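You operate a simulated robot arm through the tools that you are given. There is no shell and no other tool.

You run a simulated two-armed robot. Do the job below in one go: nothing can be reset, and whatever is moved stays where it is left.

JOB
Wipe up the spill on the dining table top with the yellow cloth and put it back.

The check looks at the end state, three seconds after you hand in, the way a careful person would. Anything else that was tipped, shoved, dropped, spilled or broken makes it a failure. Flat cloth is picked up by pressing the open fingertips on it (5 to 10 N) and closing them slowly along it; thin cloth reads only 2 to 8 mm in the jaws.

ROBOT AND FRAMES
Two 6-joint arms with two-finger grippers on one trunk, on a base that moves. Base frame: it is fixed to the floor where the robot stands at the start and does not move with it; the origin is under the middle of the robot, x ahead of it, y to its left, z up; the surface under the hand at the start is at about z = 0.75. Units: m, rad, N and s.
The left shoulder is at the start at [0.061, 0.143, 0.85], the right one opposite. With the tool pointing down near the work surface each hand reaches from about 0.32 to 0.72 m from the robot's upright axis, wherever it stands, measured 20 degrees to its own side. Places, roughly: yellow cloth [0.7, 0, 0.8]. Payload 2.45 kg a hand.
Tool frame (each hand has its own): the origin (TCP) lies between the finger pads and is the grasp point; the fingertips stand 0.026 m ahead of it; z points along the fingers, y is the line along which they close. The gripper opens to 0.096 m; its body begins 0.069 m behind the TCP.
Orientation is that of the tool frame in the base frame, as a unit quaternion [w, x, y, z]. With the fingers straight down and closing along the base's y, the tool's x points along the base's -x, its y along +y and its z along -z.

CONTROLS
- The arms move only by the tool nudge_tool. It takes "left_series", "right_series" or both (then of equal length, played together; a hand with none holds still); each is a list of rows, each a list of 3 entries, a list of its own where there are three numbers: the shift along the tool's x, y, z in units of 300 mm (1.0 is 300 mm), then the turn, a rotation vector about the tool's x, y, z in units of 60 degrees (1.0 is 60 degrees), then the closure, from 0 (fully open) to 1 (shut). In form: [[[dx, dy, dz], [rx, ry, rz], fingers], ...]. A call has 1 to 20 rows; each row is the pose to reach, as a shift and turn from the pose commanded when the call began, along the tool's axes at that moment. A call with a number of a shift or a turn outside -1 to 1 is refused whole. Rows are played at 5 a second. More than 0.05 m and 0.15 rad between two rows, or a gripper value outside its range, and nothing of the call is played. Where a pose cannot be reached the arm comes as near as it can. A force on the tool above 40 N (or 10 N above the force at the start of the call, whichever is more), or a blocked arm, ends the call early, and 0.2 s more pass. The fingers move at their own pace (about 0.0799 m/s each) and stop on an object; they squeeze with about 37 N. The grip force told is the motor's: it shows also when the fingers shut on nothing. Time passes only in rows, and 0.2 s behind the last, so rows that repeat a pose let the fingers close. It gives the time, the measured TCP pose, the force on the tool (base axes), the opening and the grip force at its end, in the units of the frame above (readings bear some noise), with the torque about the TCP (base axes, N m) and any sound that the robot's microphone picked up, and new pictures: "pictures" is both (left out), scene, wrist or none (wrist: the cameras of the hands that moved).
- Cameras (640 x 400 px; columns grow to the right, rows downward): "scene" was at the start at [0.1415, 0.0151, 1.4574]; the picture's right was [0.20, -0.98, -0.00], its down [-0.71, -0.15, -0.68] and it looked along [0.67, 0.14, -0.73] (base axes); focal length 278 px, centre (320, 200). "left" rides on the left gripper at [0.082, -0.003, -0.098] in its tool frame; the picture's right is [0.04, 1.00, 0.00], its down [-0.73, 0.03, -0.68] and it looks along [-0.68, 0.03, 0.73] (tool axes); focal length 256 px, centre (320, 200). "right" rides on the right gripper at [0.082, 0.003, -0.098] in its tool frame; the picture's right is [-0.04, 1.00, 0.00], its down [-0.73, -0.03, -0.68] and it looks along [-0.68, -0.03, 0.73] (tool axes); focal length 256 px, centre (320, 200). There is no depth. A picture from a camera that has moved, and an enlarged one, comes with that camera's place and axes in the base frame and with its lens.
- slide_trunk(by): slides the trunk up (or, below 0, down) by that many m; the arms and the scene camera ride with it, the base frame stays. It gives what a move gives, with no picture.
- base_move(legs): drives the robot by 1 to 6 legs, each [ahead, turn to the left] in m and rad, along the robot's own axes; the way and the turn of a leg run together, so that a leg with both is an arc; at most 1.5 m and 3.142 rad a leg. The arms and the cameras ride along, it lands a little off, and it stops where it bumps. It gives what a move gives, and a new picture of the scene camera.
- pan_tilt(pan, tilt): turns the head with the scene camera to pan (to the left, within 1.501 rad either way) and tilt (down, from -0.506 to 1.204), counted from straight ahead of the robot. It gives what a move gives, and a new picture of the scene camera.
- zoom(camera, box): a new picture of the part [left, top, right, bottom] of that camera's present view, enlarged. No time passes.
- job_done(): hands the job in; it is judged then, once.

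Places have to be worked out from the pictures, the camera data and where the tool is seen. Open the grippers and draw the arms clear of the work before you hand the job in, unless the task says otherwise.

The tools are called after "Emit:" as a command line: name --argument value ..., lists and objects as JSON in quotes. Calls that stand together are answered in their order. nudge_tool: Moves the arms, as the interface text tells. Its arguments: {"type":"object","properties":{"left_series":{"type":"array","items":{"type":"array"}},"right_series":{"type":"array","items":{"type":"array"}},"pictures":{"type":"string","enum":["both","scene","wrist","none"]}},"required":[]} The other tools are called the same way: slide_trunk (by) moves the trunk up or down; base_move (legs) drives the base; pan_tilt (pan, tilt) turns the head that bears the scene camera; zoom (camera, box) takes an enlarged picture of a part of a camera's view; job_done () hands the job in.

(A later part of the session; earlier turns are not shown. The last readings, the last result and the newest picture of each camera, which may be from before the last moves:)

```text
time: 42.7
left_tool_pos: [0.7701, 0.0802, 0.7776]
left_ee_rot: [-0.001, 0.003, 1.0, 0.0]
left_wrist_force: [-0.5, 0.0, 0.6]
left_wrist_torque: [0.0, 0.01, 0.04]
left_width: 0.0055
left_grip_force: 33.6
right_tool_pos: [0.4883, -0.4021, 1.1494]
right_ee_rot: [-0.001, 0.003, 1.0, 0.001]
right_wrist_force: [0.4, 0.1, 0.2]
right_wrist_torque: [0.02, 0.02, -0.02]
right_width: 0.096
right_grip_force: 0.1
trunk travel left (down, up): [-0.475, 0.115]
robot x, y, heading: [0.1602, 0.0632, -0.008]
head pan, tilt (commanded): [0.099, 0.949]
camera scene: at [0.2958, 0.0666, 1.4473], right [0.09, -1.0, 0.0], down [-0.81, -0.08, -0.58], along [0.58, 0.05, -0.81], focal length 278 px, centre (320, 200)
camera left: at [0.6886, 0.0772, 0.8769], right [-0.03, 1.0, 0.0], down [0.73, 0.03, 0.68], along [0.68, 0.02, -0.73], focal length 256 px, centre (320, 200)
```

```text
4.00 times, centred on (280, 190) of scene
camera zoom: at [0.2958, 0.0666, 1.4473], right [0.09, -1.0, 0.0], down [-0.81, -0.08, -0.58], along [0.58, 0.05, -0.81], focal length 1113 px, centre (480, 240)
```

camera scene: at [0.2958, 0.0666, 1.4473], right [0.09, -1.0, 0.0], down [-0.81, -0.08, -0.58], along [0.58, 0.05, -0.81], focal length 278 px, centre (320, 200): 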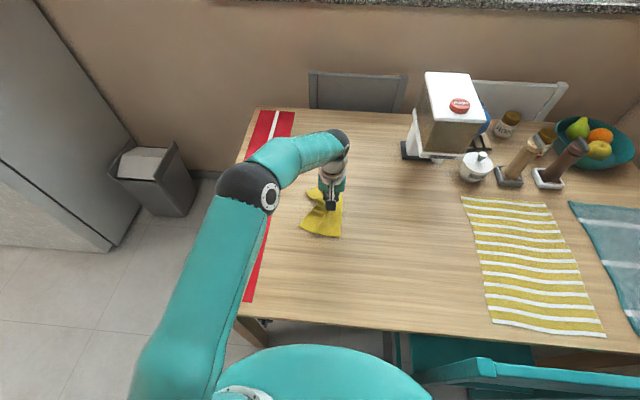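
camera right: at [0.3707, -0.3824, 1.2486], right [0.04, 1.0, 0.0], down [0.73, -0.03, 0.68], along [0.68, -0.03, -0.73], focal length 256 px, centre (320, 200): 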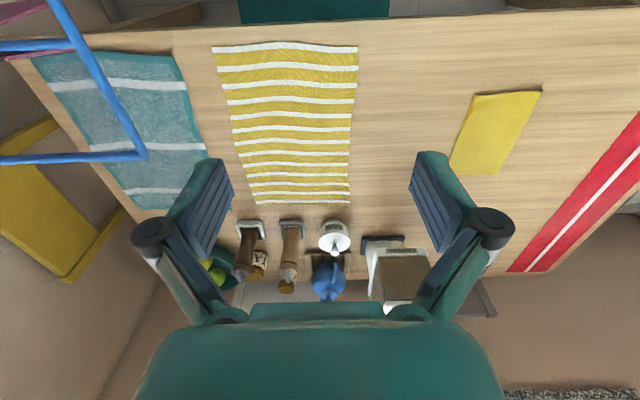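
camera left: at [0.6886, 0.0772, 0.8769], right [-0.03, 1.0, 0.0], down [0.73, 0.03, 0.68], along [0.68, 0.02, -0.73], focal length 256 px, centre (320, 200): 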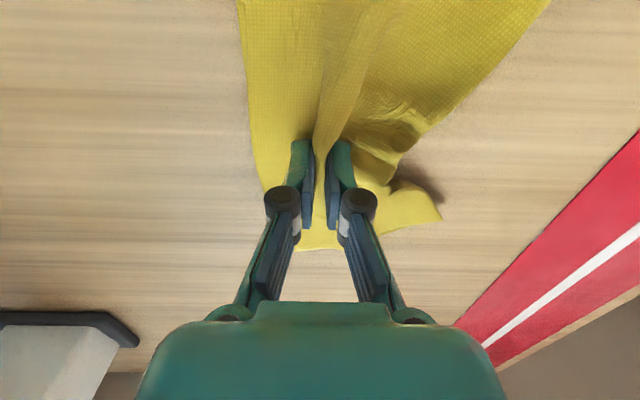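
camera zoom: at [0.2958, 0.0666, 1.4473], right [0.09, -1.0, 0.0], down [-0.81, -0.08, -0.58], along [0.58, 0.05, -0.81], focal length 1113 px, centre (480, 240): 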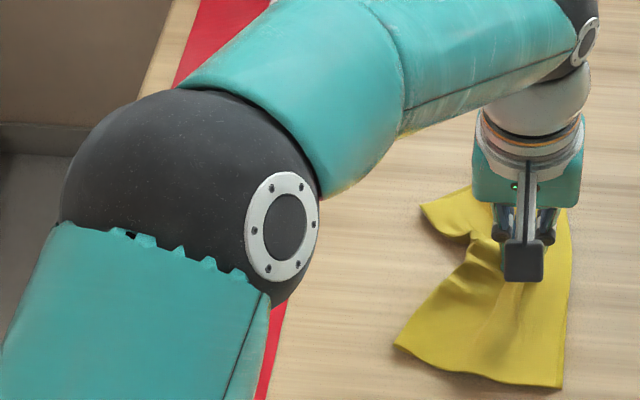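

The wiped wood looks clean from this angle, but the view is oblique and the elbow blocks the scene camera. I'll slide the cloth back to its home spot with light contact and then look again from there.

Emit:
nudge_tool --left_series '[[[0.04, -0.05, -0.002], [0, 0, 0], 1], [[0.08, -0.1, -0.002], [0, 0, 0], 1], [[0.12, -0.15, -0.002], [0, 0, 0], 1], [[0.16, -0.2, -0.002], [0, 0, 0], 1], [[0.2, -0.25, -0.002], [0, 0, 0], 1], [[0.24, -0.3, -0.002], [0, 0, 0], 1], [[0.28, -0.35, -0.002], [0, 0, 0], 1], [[0.31, -0.38, -0.002], [0, 0, 0], 1], [[0.335, -0.39, -0.002], [0, 0, 0], 1], [[0.335, -0.39, -0.002], [0, 0, 0], 1]]' --pictures "both"

Emit:
zoom --camera "scene" --box '[240, 150, 320, 230]'

Emit:
zoom --camera "left" --box '[400, 60, 640, 300]'

Emit:
zoom --camera "left" --box '[140, 0, 500, 270]'

```text
time: 44.9
left_tool_pos: [0.6678, -0.0369, 0.7791]
left_ee_rot: [0.001, 0.003, 1.0, 0.0]
left_wrist_force: [0.3, -0.9, -1.2]
left_wrist_torque: [0.01, 0.05, -0.02]
left_width: 0.0051
left_grip_force: 34.0
right_tool_pos: [0.4895, -0.4029, 1.1495]
right_ee_rot: [-0.002, 0.002, 1.0, 0.0]
right_wrist_force: [0.5, 1.1, -0.5]
right_wrist_torque: [0.0, 0.02, 0.03]
right_width: 0.0959
right_grip_force: 0.0
trunk travel left (down, up): [-0.475, 0.115]
robot x, y, heading: [0.161, 0.0629, -0.007]
head pan, tilt (commanded): [0.099, 0.949]
camera scene: at [0.2958, 0.0668, 1.4473], right [0.09, -1.0, 0.0], down [-0.81, -0.08, -0.58], along [0.58, 0.05, -0.81], focal length 278 px, centre (320, 200)
camera left: at [0.5867, -0.0391, 0.8768], right [-0.03, 1.0, 0.0], down [0.73, 0.03, 0.68], along [0.68, 0.02, -0.73], focal length 256 px, centre (320, 200)
```

scene: 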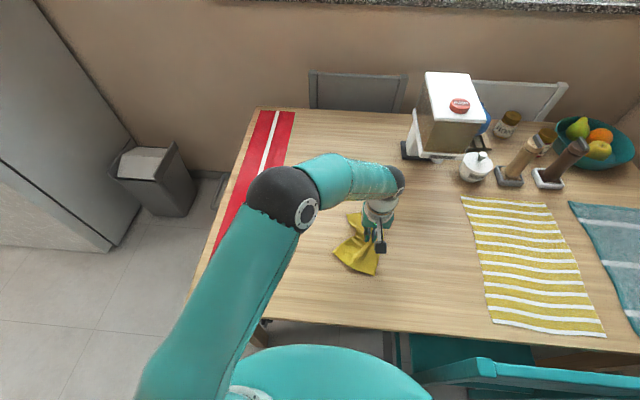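
left: 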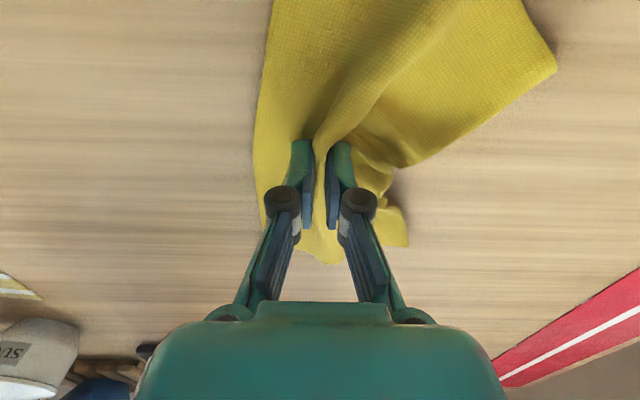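

```text
5.00 times, centred on (280, 190) of scene
camera zoom: at [0.2958, 0.0668, 1.4473], right [0.09, -1.0, 0.0], down [-0.81, -0.08, -0.58], along [0.58, 0.05, -0.81], focal length 1391 px, centre (520, 250)
```

zoom: 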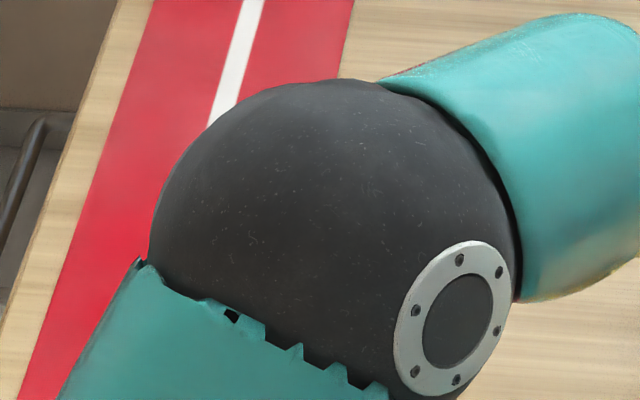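

```text
1.67 times, centred on (520, 180) of left
camera zoom: at [0.5867, -0.0391, 0.8768], right [-0.03, 1.0, 0.0], down [0.73, 0.03, 0.68], along [0.68, 0.02, -0.73], focal length 427 px, centre (-13, 233)
```

zoom: 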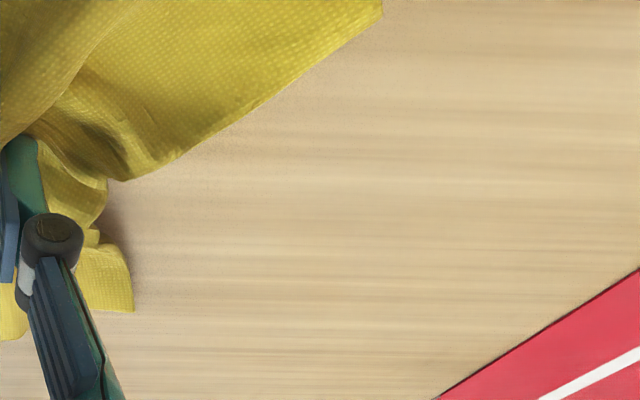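

```text
1.48 times, centred on (320, 135) of left
camera zoom: at [0.5867, -0.0391, 0.8768], right [-0.03, 1.0, 0.0], down [0.73, 0.03, 0.68], along [0.68, 0.02, -0.73], focal length 379 px, centre (320, 296)
```

zoom: 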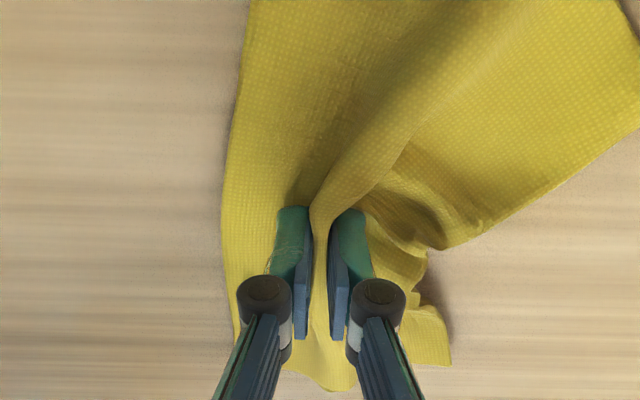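

The cloth is back at its spot, but its near half swung to the left, and the elbow hides the spill place. I'll press lightly, open the fingers slowly to spread the fold, then lift to inspect both.

Emit:
nudge_tool --left_series '[[[0, 0, 0.004], [0, 0, 0], 1], [[0, 0, 0.006], [0, 0, 0], 0.94], [[0, 0, 0.006], [0, 0, 0], 0.88], [[0, 0, 0.006], [0, 0, 0], 0.82], [[0, 0, 0.006], [0, 0, 0], 0.76], [[0, 0, 0.007], [0, 0, 0], 0.7], [[0, 0, 0.008], [0, 0, 0], 0.64], [[0, 0, 0.009], [0, 0, 0], 0.58], [[0, 0, 0.01], [0, 0, 0], 0.52]]' --pictures "wrist"

```text
time: 46.9
left_tool_pos: [0.6692, -0.0352, 0.777]
left_ee_rot: [-0.001, 0.004, 1.0, 0.0]
left_wrist_force: [-0.4, -1.0, 2.2]
left_wrist_torque: [-0.02, -0.01, -0.01]
left_width: 0.0459
left_grip_force: 0.1
right_tool_pos: [0.4888, -0.4021, 1.1497]
right_ee_rot: [-0.001, 0.002, 1.0, -0.001]
right_wrist_force: [0.2, 0.8, 0.2]
right_wrist_torque: [-0.02, -0.02, 0.01]
right_width: 0.0958
right_grip_force: 0.1
trunk travel left (down, up): [-0.475, 0.115]
robot x, y, heading: [0.1597, 0.0633, -0.008]
head pan, tilt (commanded): [0.099, 0.949]
camera left: at [0.5874, -0.0387, 0.8751], right [-0.03, 1.0, 0.0], down [0.73, 0.02, 0.68], along [0.68, 0.02, -0.73], focal length 256 px, centre (320, 200)
```

left: 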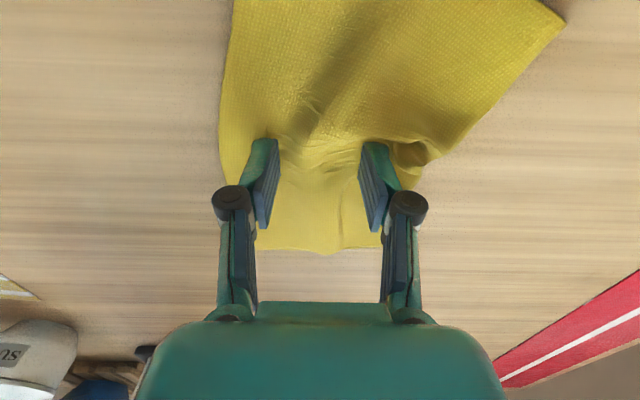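

The fold spread out well. I'll lift the hand straight up and take pictures of the cloth.

Emit:
nudge_tool --left_series '[[[0, 0, -0.04], [0, 0, 0], 0.52], [[0, 0, -0.12], [0, 0, 0], 0.52], [[0, 0, -0.24], [0, 0, 0], 0.52], [[0, 0, -0.38], [0, 0, 0], 0.52], [[0.06, 0.1, -0.5], [0, 0, 0], 0.52], [[0.12, 0.22, -0.58], [0, 0, 0], 0.52], [[0.18, 0.34, -0.66], [0, 0, 0], 0.52], [[0.18, 0.46, -0.74], [0, 0, 0], 0.52], [[0.18, 0.58, -0.8], [0, 0, 0], 0.52], [[0.18, 0.7, -0.85], [0, 0, 0], 0.52]]' --pictures "both"

Emit:
zoom --camera "left" --box '[220, 40, 420, 200]'

Emit:
zoom --camera "scene" --box '[240, 150, 420, 290]'

```text
refused: row 5 steps farther than a row can; nothing moved
```

```text
2.50 times, centred on (320, 120) of left
camera zoom: at [0.5874, -0.0387, 0.8751], right [-0.03, 1.0, 0.0], down [0.73, 0.02, 0.68], along [0.68, 0.02, -0.73], focal length 640 px, centre (320, 400)
```

zoom: 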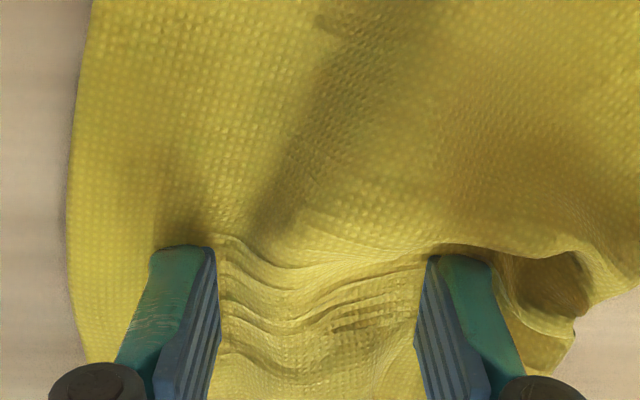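

```text
2.86 times, centred on (330, 220) of scene
camera zoom: at [0.2954, 0.0669, 1.4473], right [0.09, -1.0, 0.0], down [-0.81, -0.08, -0.58], along [0.58, 0.05, -0.81], focal length 795 px, centre (291, 143)
```

zoom: 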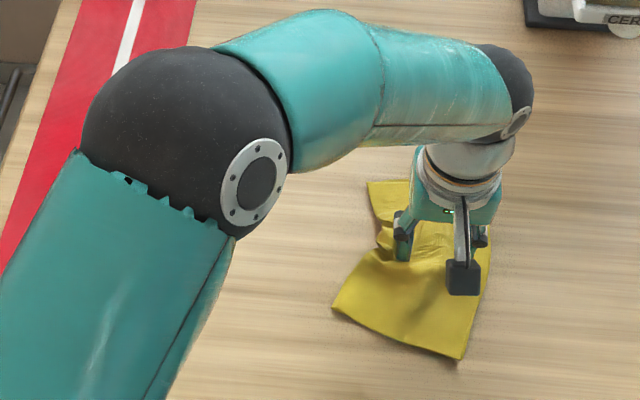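

A step was too long. I'll lift straight up first in shorter steps, then move over towards the spill to look.

Emit:
nudge_tool --left_series '[[[0, 0, -0.04], [0, 0, 0], 0.52], [[0, 0, -0.12], [0, 0, 0], 0.52], [[0, 0, -0.22], [0, 0, 0], 0.52], [[0, 0, -0.34], [0, 0, 0], 0.52], [[0.04, 0.07, -0.46], [0, 0, 0], 0.52], [[0.08, 0.17, -0.56], [0, 0, 0], 0.52], [[0.12, 0.29, -0.64], [0, 0, 0], 0.52], [[0.14, 0.41, -0.72], [0, 0, 0], 0.52], [[0.15, 0.53, -0.8], [0, 0, 0], 0.52], [[0.15, 0.65, -0.85], [0, 0, 0], 0.52], [[0.15, 0.77, -0.88], [0, 0, 0], 0.52]]' --pictures "both"

Emit:
zoom --camera "left" --box '[220, 40, 420, 200]'

Emit:
zoom --camera "scene" --box '[260, 150, 420, 290]'

```text
time: 49.3
left_tool_pos: [0.623, 0.1952, 1.0392]
left_ee_rot: [0.0, 0.003, 1.0, 0.001]
left_wrist_force: [-0.3, -0.4, 0.0]
left_wrist_torque: [-0.01, -0.04, 0.01]
left_width: 0.0462
left_grip_force: 0.1
right_tool_pos: [0.4881, -0.4015, 1.1509]
right_ee_rot: [-0.001, 0.003, 1.0, 0.0]
right_wrist_force: [-0.3, 0.1, -0.9]
right_wrist_torque: [-0.03, -0.02, -0.04]
right_width: 0.096
right_grip_force: 0.1
trunk travel left (down, up): [-0.475, 0.115]
robot x, y, heading: [0.1595, 0.0629, -0.005]
head pan, tilt (commanded): [0.099, 0.949]
camera scene: at [0.2952, 0.0676, 1.4474], right [0.09, -1.0, 0.0], down [-0.81, -0.08, -0.58], along [0.58, 0.05, -0.81], focal length 278 px, centre (320, 200)
camera left: at [0.542, 0.1924, 1.1375], right [-0.03, 1.0, 0.0], down [0.73, 0.02, 0.68], along [0.68, 0.02, -0.73], focal length 256 px, centre (320, 200)
```

scene: 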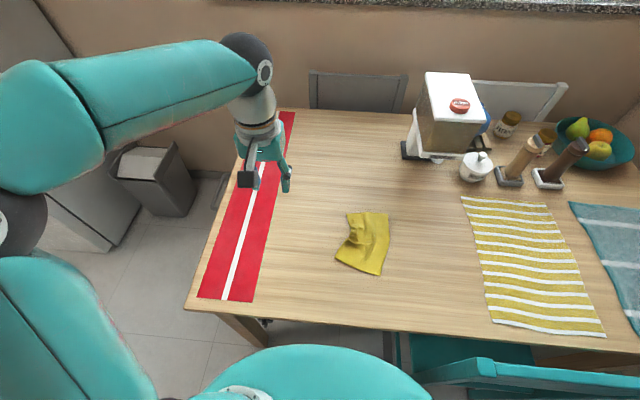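
left: 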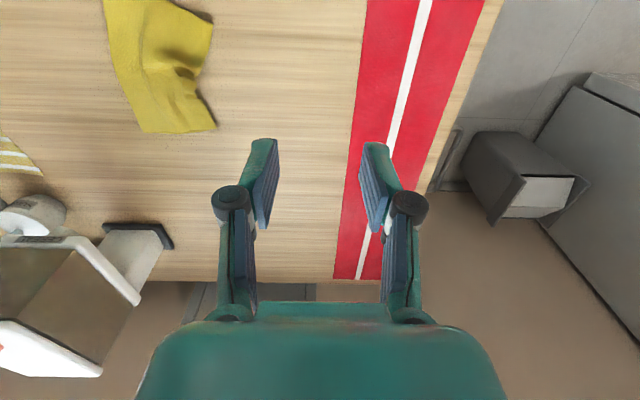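

```text
2.50 times, centred on (320, 120) of left
camera zoom: at [0.542, 0.1924, 1.1375], right [-0.03, 1.0, 0.0], down [0.73, 0.02, 0.68], along [0.68, 0.02, -0.73], focal length 640 px, centre (320, 400)
```

zoom: 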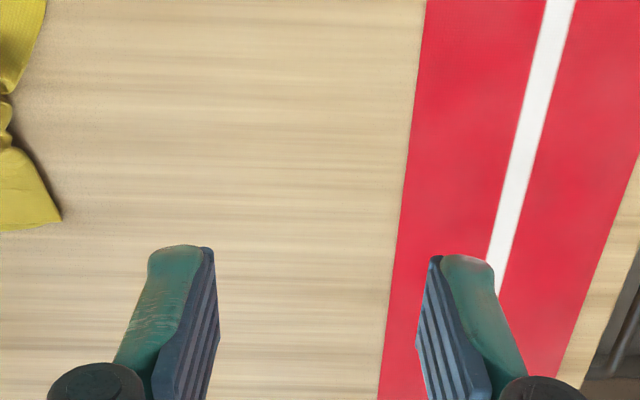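

```text
2.86 times, centred on (340, 220) of scene
camera zoom: at [0.2952, 0.0676, 1.4474], right [0.09, -1.0, 0.0], down [-0.81, -0.08, -0.58], along [0.58, 0.05, -0.81], focal length 795 px, centre (263, 143)
```

zoom: 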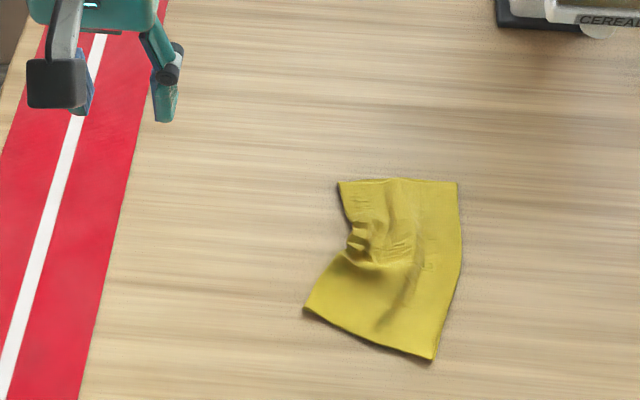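

The cloth lies fairly flat, with a wrinkle on its left side. Now I'll zoom in on the place of the spill at about pixel (333, 148) of the left camera.

Emit:
zoom --camera "left" --box '[280, 105, 370, 185]'

Emit:
zoom --camera "scene" --box '[255, 175, 335, 225]'

Emit:
zoom --camera "left" --box '[230, 60, 370, 180]'

```text
5.00 times, centred on (325, 145) of left
camera zoom: at [0.542, 0.1924, 1.1375], right [-0.03, 1.0, 0.0], down [0.73, 0.02, 0.68], along [0.68, 0.02, -0.73], focal length 1280 px, centre (295, 475)
```

zoom: 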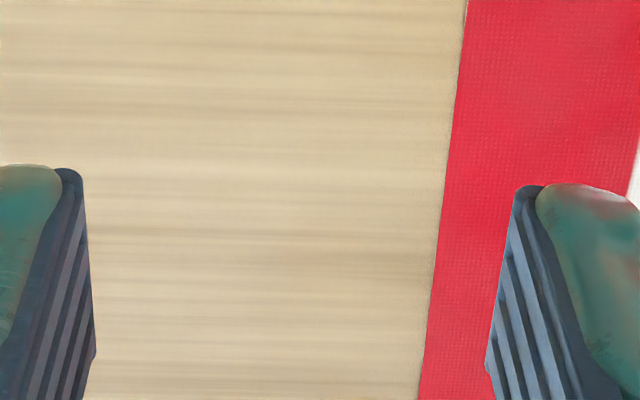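

```text
8.00 times, centred on (295, 200) of scene
camera zoom: at [0.2952, 0.0676, 1.4474], right [0.09, -1.0, 0.0], down [-0.81, -0.08, -0.58], along [0.58, 0.05, -0.81], focal length 2226 px, centre (520, 200)
```

zoom: 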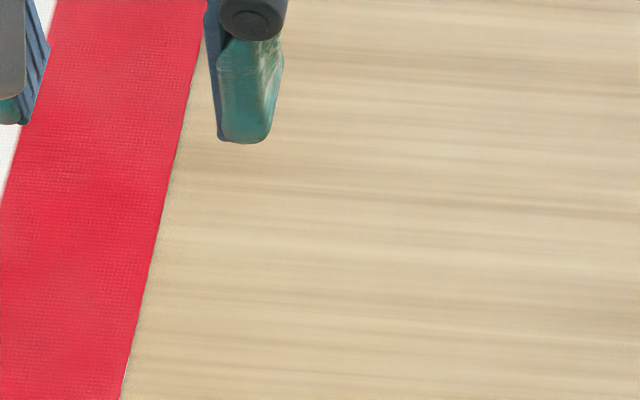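

```text
3.33 times, centred on (300, 120) of left
camera zoom: at [0.542, 0.1924, 1.1375], right [-0.03, 1.0, 0.0], down [0.73, 0.02, 0.68], along [0.68, 0.02, -0.73], focal length 853 px, centre (387, 467)
```

zoom: 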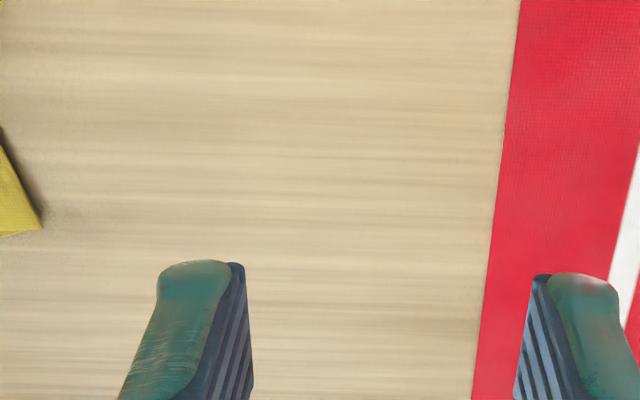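

No blob or specks can be seen at the spill's place any more. I'll shift the hand a little and open the fingers to confirm it from the same viewpoint where it showed before.

Emit:
nudge_tool --left_series '[[[0, 0.06, 0], [0, 0, 0], 0.2], [[0, 0.12, -0.02], [0, 0, 0], 0], [[0, 0.12, -0.02], [0, 0, 0], 0]]' --pictures "none"

Emit:
zoom --camera "left" --box '[270, 100, 350, 190]'

Emit:
zoom --camera "left" --box '[220, 60, 400, 200]'

Emit:
zoom --camera "left" --box '[220, 140, 400, 290]'

```text
time: 50.1
left_tool_pos: [0.6263, 0.2323, 1.0458]
left_ee_rot: [0.0, 0.004, 1.0, 0.0]
left_wrist_force: [0.0, 0.0, 0.3]
left_wrist_torque: [-0.02, -0.01, -0.01]
left_width: 0.0959
left_grip_force: 0.1
right_tool_pos: [0.4889, -0.4013, 1.1498]
right_ee_rot: [-0.001, 0.003, 1.0, 0.0]
right_wrist_force: [-1.1, -0.7, 0.4]
right_wrist_torque: [0.0, 0.01, 0.03]
right_width: 0.0958
right_grip_force: 0.1
trunk travel left (down, up): [-0.475, 0.115]
robot x, y, heading: [0.1618, 0.0626, -0.009]
head pan, tilt (commanded): [0.099, 0.949]
```

```text
4.44 times, centred on (310, 145) of left
camera zoom: at [0.5454, 0.2287, 1.1444], right [-0.03, 1.0, 0.0], down [0.73, 0.02, 0.68], along [0.68, 0.02, -0.73], focal length 1138 px, centre (364, 444)
```

zoom: 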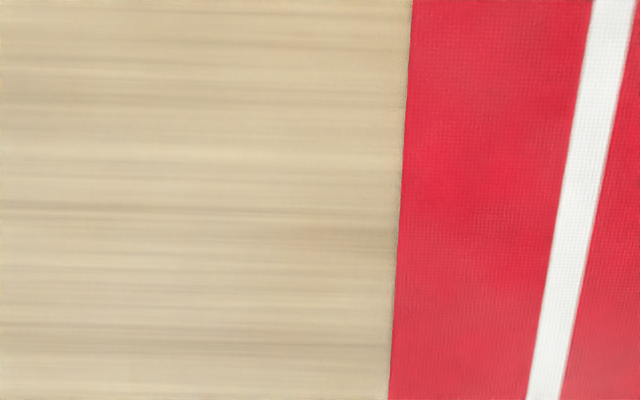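

```text
2.86 times, centred on (310, 130) of left
camera zoom: at [0.5454, 0.2287, 1.1444], right [-0.03, 1.0, 0.0], down [0.73, 0.02, 0.68], along [0.68, 0.02, -0.73], focal length 731 px, centre (349, 400)
```

zoom: 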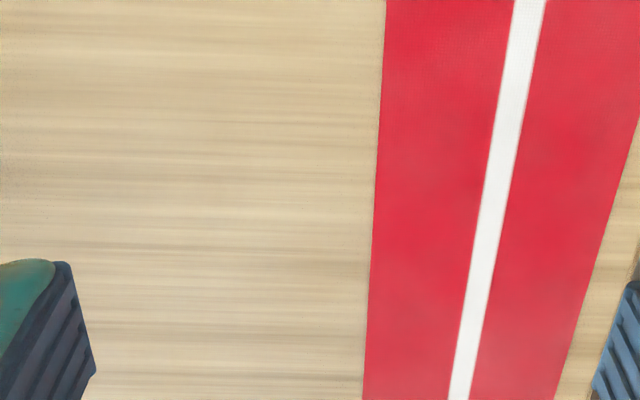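

```text
2.67 times, centred on (310, 215) of left
camera zoom: at [0.5454, 0.2287, 1.1444], right [-0.03, 1.0, 0.0], down [0.73, 0.02, 0.68], along [0.68, 0.02, -0.73], focal length 683 px, centre (347, 160)
```

zoom: 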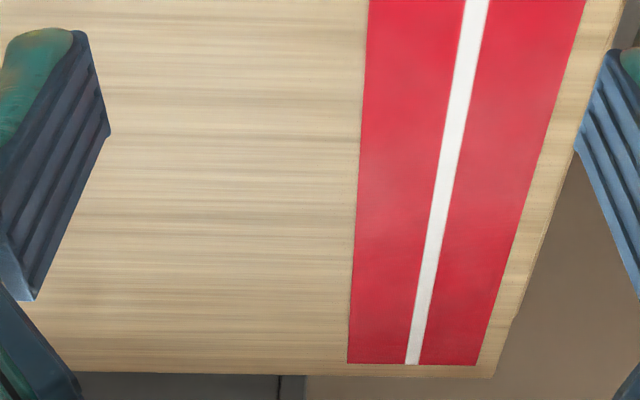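

The spill is completely gone, and the runner's edge is in the same place as before. Now I'll straighten the cloth: its near half is turned about 18° to the left, so I'll bring the hand above it, turned to match.

Emit:
nudge_tool --left_series '[[[0.004, -0.092, 0.07], [0, 0, 0.034], 0.17], [[0.008, -0.184, 0.14], [0, 0, 0.068], 0.17], [[0.012, -0.276, 0.21], [0, 0, 0.103], 0.17], [[0.016, -0.368, 0.28], [0, 0, 0.137], 0.17], [[0.02, -0.46, 0.35], [0, 0, 0.171], 0.17], [[0.024, -0.552, 0.42], [0, 0, 0.205], 0.17], [[0.028, -0.644, 0.49], [0, 0, 0.24], 0.17], [[0.032, -0.736, 0.56], [0, 0, 0.274], 0.17], [[0.037, -0.827, 0.63], [0, 0, 0.308], 0.17]]' --pictures "both"

Emit:
zoom --camera "scene" --box '[300, 180, 420, 290]'

```text
time: 52.1
left_tool_pos: [0.6138, -0.0182, 0.8561]
left_ee_rot: [-0.001, 0.165, 0.986, 0.0]
left_wrist_force: [-0.2, 0.2, -0.5]
left_wrist_torque: [-0.01, -0.01, 0.01]
left_width: 0.0794
left_grip_force: 0.1
right_tool_pos: [0.4892, -0.4012, 1.149]
right_ee_rot: [-0.001, 0.003, 1.0, 0.001]
right_wrist_force: [0.1, 0.0, 0.1]
right_wrist_torque: [-0.01, 0.01, 0.0]
right_width: 0.096
right_grip_force: 0.1
trunk travel left (down, up): [-0.475, 0.115]
robot x, y, heading: [0.1624, 0.0619, -0.007]
head pan, tilt (commanded): [0.099, 0.949]
camera scene: at [0.296, 0.0662, 1.4473], right [0.09, -1.0, 0.0], down [-0.81, -0.08, -0.58], along [0.58, 0.05, -0.81], focal length 278 px, centre (320, 200)
camera left: at [0.5354, 0.0051, 0.9552], right [0.29, 0.96, 0.0], down [0.7, -0.21, 0.68], along [0.65, -0.19, -0.73], focal length 256 px, centre (320, 200)
```

scene: 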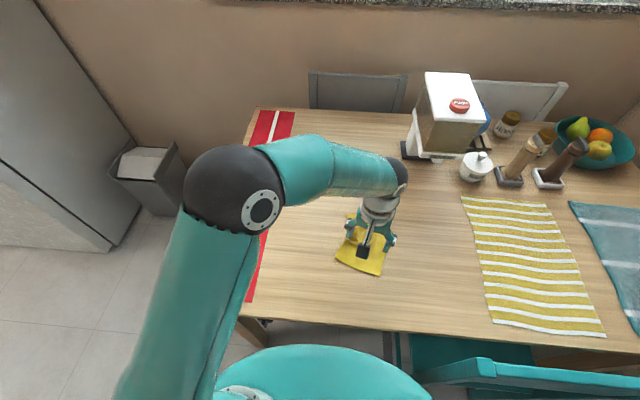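
left: 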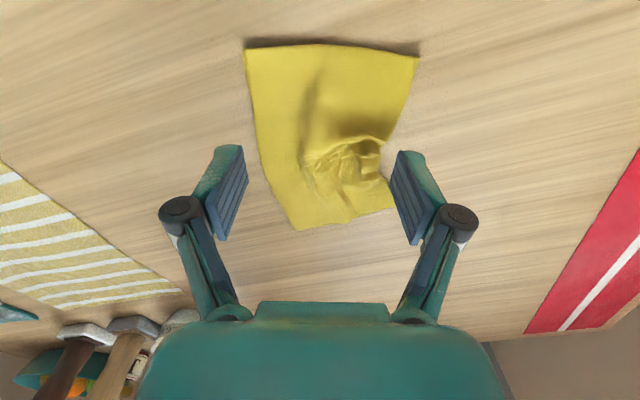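

```text
3.64 times, centred on (360, 235) of scene
camera zoom: at [0.296, 0.0662, 1.4473], right [0.09, -1.0, 0.0], down [-0.81, -0.08, -0.58], along [0.58, 0.05, -0.81], focal length 1012 px, centre (174, 73)
```

zoom: 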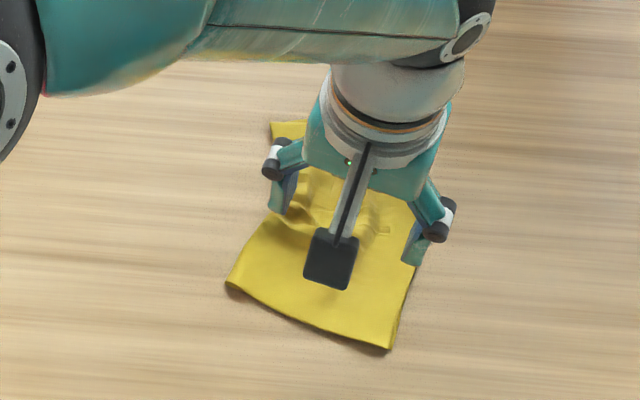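

I'll lower onto the near half with the fingers 6 cm apart, centred near [0.606, -0.010], stopping just above the cloth.

Emit:
nudge_tool --left_series '[[[0.015, 0.008, 0.06], [0, 0, 0], 0.3], [[0.034, 0.017, 0.12], [0, 0, 0], 0.375], [[0.034, 0.017, 0.18], [0, 0, 0], 0.375], [[0.034, 0.017, 0.23], [0, 0, 0], 0.375], [[0.034, 0.017, 0.253], [0, 0, 0], 0.375], [[0.034, 0.017, 0.26], [0, 0, 0], 0.375], [[0.034, 0.017, 0.264], [0, 0, 0], 0.375]]' --pictures "wrist"

```text
time: 53.7
left_tool_pos: [0.6042, -0.0087, 0.7782]
left_ee_rot: [0.0, 0.163, 0.987, 0.0]
left_wrist_force: [-0.1, -0.9, -0.7]
left_wrist_torque: [0.02, 0.02, -0.02]
left_width: 0.06
left_grip_force: 0.1
right_tool_pos: [0.4891, -0.4019, 1.1491]
right_ee_rot: [-0.002, 0.002, 1.0, 0.0]
right_wrist_force: [0.0, -0.1, -0.4]
right_wrist_torque: [-0.02, -0.01, 0.0]
right_width: 0.0962
right_grip_force: 0.1
trunk travel left (down, up): [-0.475, 0.115]
robot x, y, heading: [0.1606, 0.0633, -0.01]
head pan, tilt (commanded): [0.099, 0.949]
camera left: at [0.5269, 0.0142, 0.8769], right [0.28, 0.96, 0.0], down [0.7, -0.21, 0.68], along [0.65, -0.19, -0.73], focal length 256 px, centre (320, 200)
```

left: 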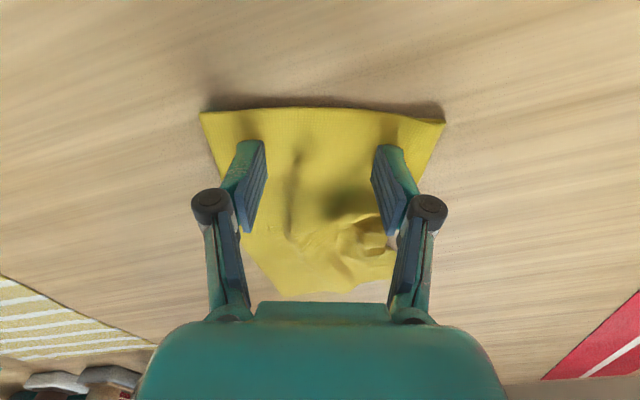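

Both fingertips stand over the cloth's near half. I'll press down a bit more to get 5–10 N.

Emit:
nudge_tool --left_series '[[[0, 0, 0.004], [0, 0, 0], 0.375], [[0, 0, 0.007], [0, 0, 0], 0.375], [[0, 0, 0.007], [0, 0, 0], 0.375]]' --pictures "none"

```text
time: 54.5
left_tool_pos: [0.6052, -0.0091, 0.7776]
left_ee_rot: [0.0, 0.163, 0.987, 0.0]
left_wrist_force: [0.4, -0.3, 0.4]
left_wrist_torque: [-0.01, -0.04, 0.04]
left_width: 0.0601
left_grip_force: 0.1
right_tool_pos: [0.4884, -0.4022, 1.1482]
right_ee_rot: [0.0, 0.003, 1.0, 0.0]
right_wrist_force: [0.5, -0.3, 0.4]
right_wrist_torque: [0.02, 0.03, 0.01]
right_width: 0.096
right_grip_force: 0.2
trunk travel left (down, up): [-0.475, 0.115]
robot x, y, heading: [0.1611, 0.0607, -0.008]
head pan, tilt (commanded): [0.099, 0.949]
```

No contact yet; another 1.5 mm down.

Emit:
nudge_tool --left_series '[[[0, 0, 0.003], [0, 0, 0], 0.375], [[0, 0, 0.006], [0, 0, 0], 0.375], [[0, 0, 0.006], [0, 0, 0], 0.375]]' --pictures "none"

```text
time: 55.3
left_tool_pos: [0.6047, -0.0084, 0.776]
left_ee_rot: [0.0, 0.164, 0.986, 0.0]
left_wrist_force: [0.2, -1.3, 0.7]
left_wrist_torque: [-0.01, -0.05, -0.01]
left_width: 0.0603
left_grip_force: 0.1
right_tool_pos: [0.4892, -0.4019, 1.1496]
right_ee_rot: [-0.001, 0.002, 1.0, 0.001]
right_wrist_force: [-0.4, -0.1, -0.3]
right_wrist_torque: [-0.02, 0.01, 0.0]
right_width: 0.0959
right_grip_force: 0.1
trunk travel left (down, up): [-0.475, 0.115]
robot x, y, heading: [0.1593, 0.0647, -0.004]
head pan, tilt (commanded): [0.099, 0.949]
```

Still no force; 1.2 mm more.

Emit:
nudge_tool --left_series '[[[0, 0, 0.002], [0, 0, 0], 0.375], [[0, 0, 0.004], [0, 0, 0], 0.375], [[0, 0, 0.004], [0, 0, 0], 0.375]]' --pictures "none"

```text
time: 56.1
left_tool_pos: [0.6044, -0.0089, 0.7739]
left_ee_rot: [0.001, 0.163, 0.987, -0.001]
left_wrist_force: [1.0, -0.2, 5.6]
left_wrist_torque: [0.02, -0.02, -0.04]
left_width: 0.061
left_grip_force: 1.0
right_tool_pos: [0.4882, -0.4017, 1.1483]
right_ee_rot: [-0.001, 0.002, 1.0, -0.001]
right_wrist_force: [0.3, 0.2, 0.8]
right_wrist_torque: [-0.04, -0.02, 0.0]
right_width: 0.0961
right_grip_force: 0.1
trunk travel left (down, up): [-0.475, 0.115]
robot x, y, heading: [0.1579, 0.0627, -0.007]
head pan, tilt (commanded): [0.099, 0.949]
```

5.6 N now. I'll drag the near half by [-0.016, -0.023] while turning the hand back by 18°, pressing all the while.

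Emit:
nudge_tool --left_series '[[[0, 0, 0.0015], [0, 0, 0], 0.375], [[0.0043, -0.015, 0.0015], [0, 0, -0.051], 0.375], [[0.0086, -0.03, 0.0015], [0, 0, -0.103], 0.375], [[0.013, -0.045, 0.0015], [0, 0, -0.154], 0.375], [[0.0172, -0.06, 0.0015], [0, 0, -0.205], 0.375], [[0.0215, -0.075, 0.0015], [0, 0, -0.257], 0.375], [[0.0257, -0.09, 0.0015], [0, 0, -0.308], 0.375], [[0.0257, -0.09, 0.0015], [0, 0, -0.308], 0.375]]' --pictures "both"

Emit:
zoom --camera "scene" --box '[300, 180, 420, 290]'

Emit:
zoom --camera "left" --box '[160, 80, 480, 310]'

```text
time: 57.9
left_tool_pos: [0.5877, -0.0316, 0.7748]
left_ee_rot: [0.001, 0.002, 1.0, -0.001]
left_wrist_force: [2.5, 0.5, 9.5]
left_wrist_torque: [-0.01, 0.0, 0.01]
left_width: 0.0612
left_grip_force: 0.9
right_tool_pos: [0.4885, -0.4005, 1.1497]
right_ee_rot: [0.0, 0.003, 1.0, 0.001]
right_wrist_force: [-0.2, -0.2, 0.4]
right_wrist_torque: [0.0, 0.01, -0.01]
right_width: 0.096
right_grip_force: 0.0
trunk travel left (down, up): [-0.475, 0.115]
robot x, y, heading: [0.1635, 0.0647, -0.009]
head pan, tilt (commanded): [0.099, 0.949]
camera scene: at [0.2945, 0.0671, 1.4474], right [0.09, -1.0, 0.0], down [-0.81, -0.08, -0.58], along [0.58, 0.05, -0.81], focal length 278 px, centre (320, 200)
camera left: at [0.5068, -0.0345, 0.8722], right [-0.03, 1.0, 0.0], down [0.73, 0.03, 0.68], along [0.68, 0.02, -0.73], focal length 256 px, centre (320, 200)
```

scene: 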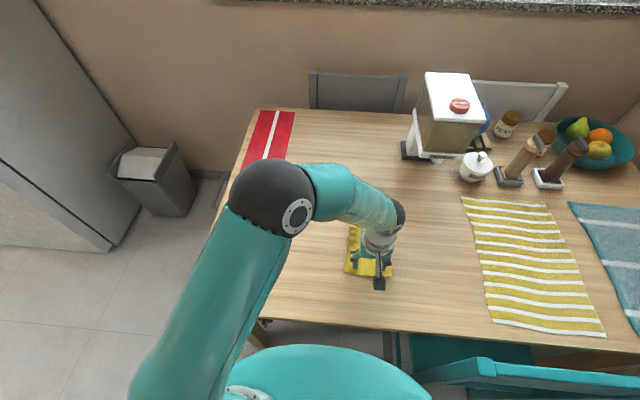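
left: 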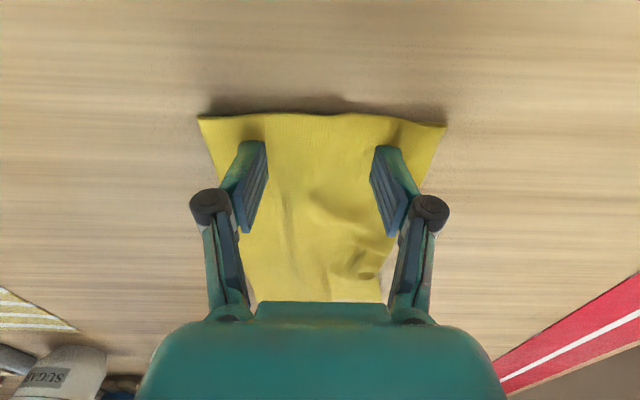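

```text
3.64 times, centred on (360, 235) of scene
camera zoom: at [0.2945, 0.0671, 1.4474], right [0.09, -1.0, 0.0], down [-0.81, -0.08, -0.58], along [0.58, 0.05, -0.81], focal length 1012 px, centre (174, 73)
```

zoom: 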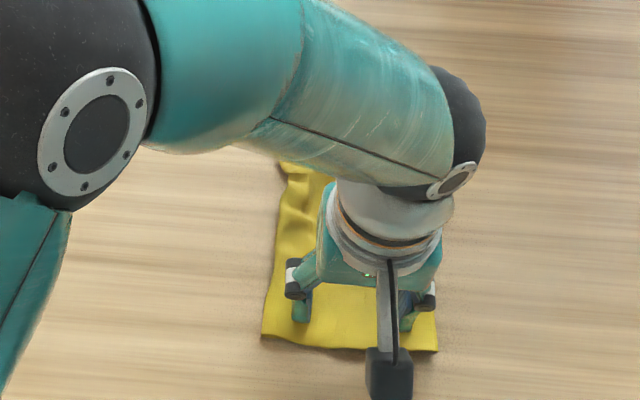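

```text
1.74 times, centred on (320, 195) of left
camera zoom: at [0.5068, -0.0345, 0.8722], right [-0.03, 1.0, 0.0], down [0.73, 0.03, 0.68], along [0.68, 0.02, -0.73], focal length 445 px, centre (320, 209)
```

zoom: 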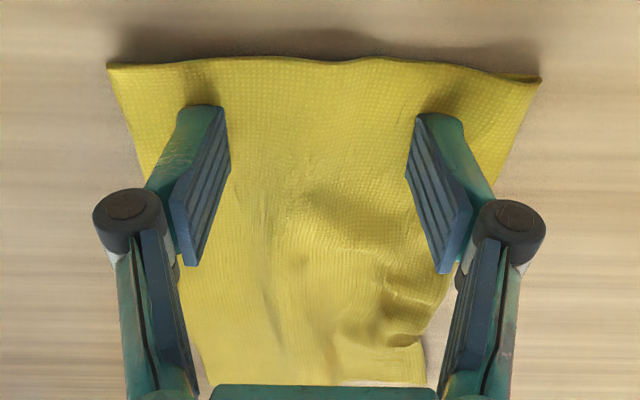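

The drag straightened the near edge nicely. I'll lift straight up and move aside to see the whole cloth.

Emit:
nudge_tool --left_series '[[[0, 0, -0.03], [0, 0, 0], 0.375], [[0, 0, -0.1], [0, 0, 0], 0.375], [[0, 0, -0.2], [0, 0, 0], 0.375], [[0, 0, -0.32], [0, 0, 0], 0.375], [[0.0, 0.1, -0.42], [0, 0, 0], 0.375], [[0.0, 0.22, -0.5], [0, 0, 0], 0.375], [[0.0, 0.35, -0.56], [0, 0, 0], 0.375], [[0.0, 0.48, -0.62], [0, 0, 0], 0.375], [[0.0, 0.61, -0.68], [0, 0, 0], 0.375], [[0.0, 0.74, -0.74], [0, 0, 0], 0.375]]' --pictures "both"

Emit:
zoom --camera "scene" --box '[310, 180, 430, 290]'

Emit:
zoom --camera "left" --box '[40, 0, 280, 200]'

```text
time: 60.1
left_tool_pos: [0.5914, 0.1907, 0.9989]
left_ee_rot: [0.0, 0.003, 1.0, 0.0]
left_wrist_force: [-0.5, 0.0, 0.1]
left_wrist_torque: [-0.01, -0.04, 0.04]
left_width: 0.06
left_grip_force: 0.1
right_tool_pos: [0.4884, -0.401, 1.1498]
right_ee_rot: [-0.001, 0.003, 1.0, 0.0]
right_wrist_force: [-0.4, 0.7, -0.7]
right_wrist_torque: [-0.02, 0.0, -0.02]
right_width: 0.0962
right_grip_force: 0.0
trunk travel left (down, up): [-0.475, 0.115]
robot x, y, heading: [0.1627, 0.0626, -0.009]
head pan, tilt (commanded): [0.099, 0.949]
camera scene: at [0.2952, 0.0676, 1.4473], right [0.09, -1.0, 0.0], down [-0.81, -0.08, -0.58], along [0.58, 0.05, -0.81], focal length 278 px, centre (320, 200)
camera left: at [0.5103, 0.188, 1.0961], right [-0.03, 1.0, 0.0], down [0.73, 0.02, 0.68], along [0.68, 0.02, -0.73], focal length 256 px, centre (320, 200)
```

scene: 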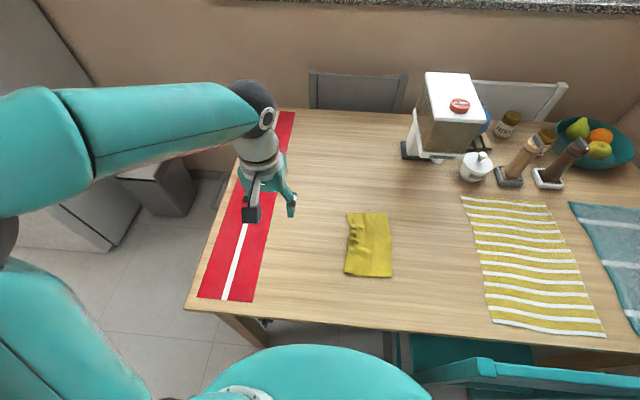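
left: 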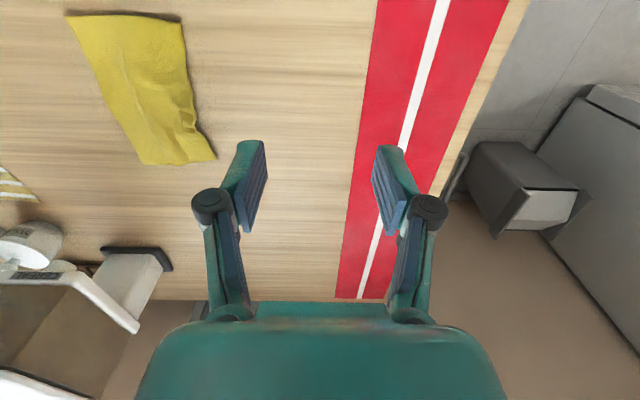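

```text
3.64 times, centred on (370, 235) of scene
camera zoom: at [0.2952, 0.0676, 1.4473], right [0.09, -1.0, 0.0], down [-0.81, -0.08, -0.58], along [0.58, 0.05, -0.81], focal length 1012 px, centre (138, 73)
```

zoom: 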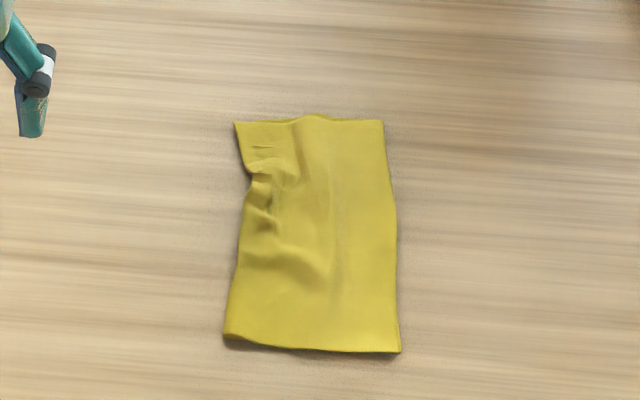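

```text
2.00 times, centred on (160, 100) of left
camera zoom: at [0.5103, 0.188, 1.0961], right [-0.03, 1.0, 0.0], down [0.73, 0.02, 0.68], along [0.68, 0.02, -0.73], focal length 512 px, centre (640, 400)
```

zoom: 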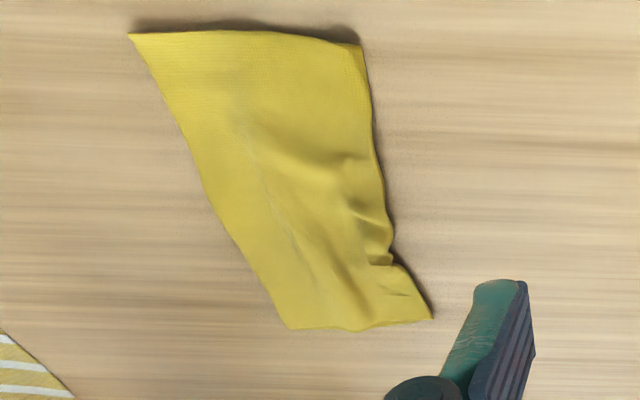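

The cloth is back within about 1 cm at all four corners, with only some wrinkles at its left-far side. I'll do one gentle smoothing stroke there: bring the fingers above that part first.

Emit:
nudge_tool --left_series '[[[-0.052, -0.086, 0.07], [0, 0, 0], 0.48], [[-0.104, -0.172, 0.14], [0, 0, 0], 0.48], [[-0.156, -0.258, 0.21], [0, 0, 0], 0.48], [[-0.208, -0.344, 0.28], [0, 0, 0], 0.48], [[-0.26, -0.43, 0.36], [0, 0, 0], 0.48], [[-0.312, -0.516, 0.45], [0, 0, 0], 0.48], [[-0.364, -0.602, 0.54], [0, 0, 0], 0.48], [[-0.41, -0.686, 0.63], [0, 0, 0], 0.48], [[-0.41, -0.686, 0.7], [0, 0, 0], 0.48], [[-0.41, -0.686, 0.725], [0, 0, 0], 0.48], [[-0.41, -0.686, 0.735], [0, 0, 0], 0.48]]' --pictures "wrist"

Emit:
zoom --camera "left" --box '[160, 60, 480, 290]'

```text
time: 62.5
left_tool_pos: [0.7118, -0.0168, 0.7755]
left_ee_rot: [0.0, 0.003, 1.0, -0.001]
left_wrist_force: [-3.5, 0.1, 11.3]
left_wrist_torque: [-0.02, 0.06, 0.03]
left_width: 0.0512
left_grip_force: 1.1
right_tool_pos: [0.4875, -0.401, 1.1501]
right_ee_rot: [0.0, 0.002, 1.0, 0.0]
right_wrist_force: [0.3, 0.5, 0.0]
right_wrist_torque: [-0.01, -0.02, 0.0]
right_width: 0.0964
right_grip_force: 0.0
trunk travel left (down, up): [-0.475, 0.115]
robot x, y, heading: [0.1634, 0.0613, -0.008]
head pan, tilt (commanded): [0.099, 0.949]
camera left: at [0.6299, -0.0193, 0.8738], right [-0.03, 1.0, 0.0], down [0.73, 0.03, 0.68], along [0.68, 0.02, -0.73], focal length 256 px, centre (320, 200)
```

left: 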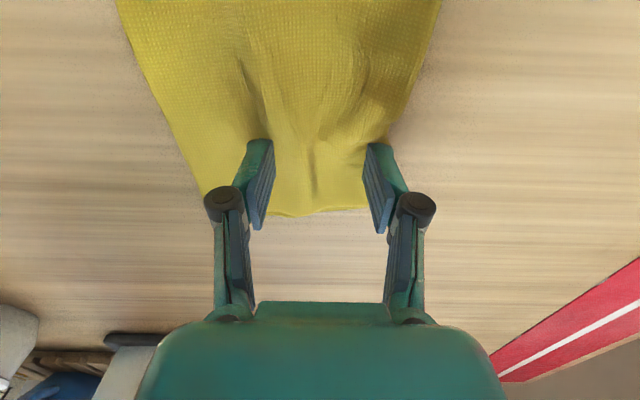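

```text
1.74 times, centred on (320, 175) of left
camera zoom: at [0.6299, -0.0193, 0.8738], right [-0.03, 1.0, 0.0], down [0.73, 0.03, 0.68], along [0.68, 0.02, -0.73], focal length 445 px, centre (320, 244)
```

zoom: 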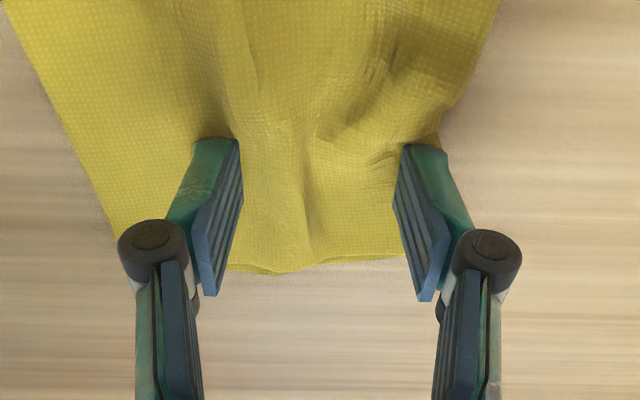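

The fingertips already press with 11 N. I'll ease slightly and make the smoothing stroke: spread the fingers a little while moving outward and turning about 10°, to stretch the left-far corner.

Emit:
nudge_tool --left_series '[[[0, 0, -0.002], [0, 0, 0], 0.48], [[-0.004, 0.005, -0.002], [0, 0, 0.035], 0.45], [[-0.009, 0.01, -0.002], [0, 0, 0.07], 0.42], [[-0.013, 0.015, -0.002], [0, 0, 0.1], 0.39], [[-0.018, 0.02, -0.002], [0, 0, 0.135], 0.36], [[-0.022, 0.022, -0.002], [0, 0, 0.167], 0.33], [[-0.022, 0.022, -0.002], [0, 0, 0.167], 0.33]]' --pictures "wrist"

Emit:
zoom --camera "left" --box '[160, 60, 480, 290]'

```text
time: 64.1
left_tool_pos: [0.7179, -0.0089, 0.7745]
left_ee_rot: [0.0, 0.09, 0.996, 0.0]
left_wrist_force: [-0.5, -0.2, 0.9]
left_wrist_torque: [-0.03, -0.01, 0.0]
left_width: 0.0643
left_grip_force: 0.0
right_tool_pos: [0.4886, -0.4026, 1.1491]
right_ee_rot: [0.0, 0.003, 1.0, 0.0]
right_wrist_force: [0.4, -0.2, 0.7]
right_wrist_torque: [0.01, -0.01, -0.05]
right_width: 0.0963
right_grip_force: 0.1
trunk travel left (down, up): [-0.475, 0.115]
robot x, y, heading: [0.1608, 0.0634, -0.005]
head pan, tilt (commanded): [0.099, 0.949]
camera left: at [0.6376, 0.002, 0.873], right [0.14, 0.99, 0.0], down [0.73, -0.1, 0.68], along [0.67, -0.1, -0.74], focal length 256 px, centre (320, 200)
```

left: 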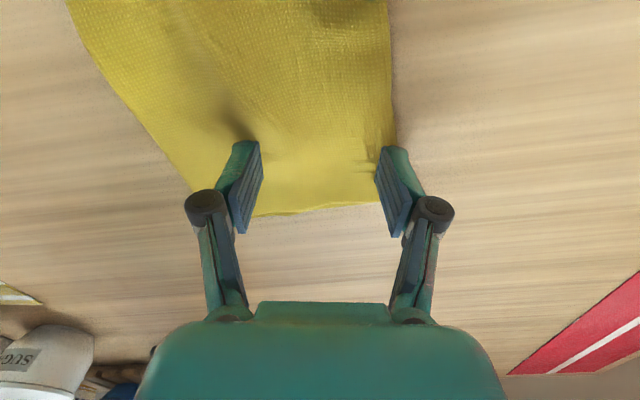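

```text
1.74 times, centred on (320, 175) of left
camera zoom: at [0.6376, 0.002, 0.873], right [0.14, 0.99, 0.0], down [0.73, -0.1, 0.68], along [0.67, -0.1, -0.74], focal length 445 px, centre (320, 244)
```

zoom: 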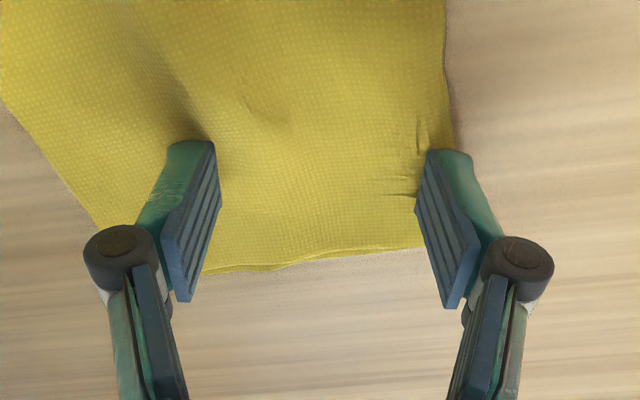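

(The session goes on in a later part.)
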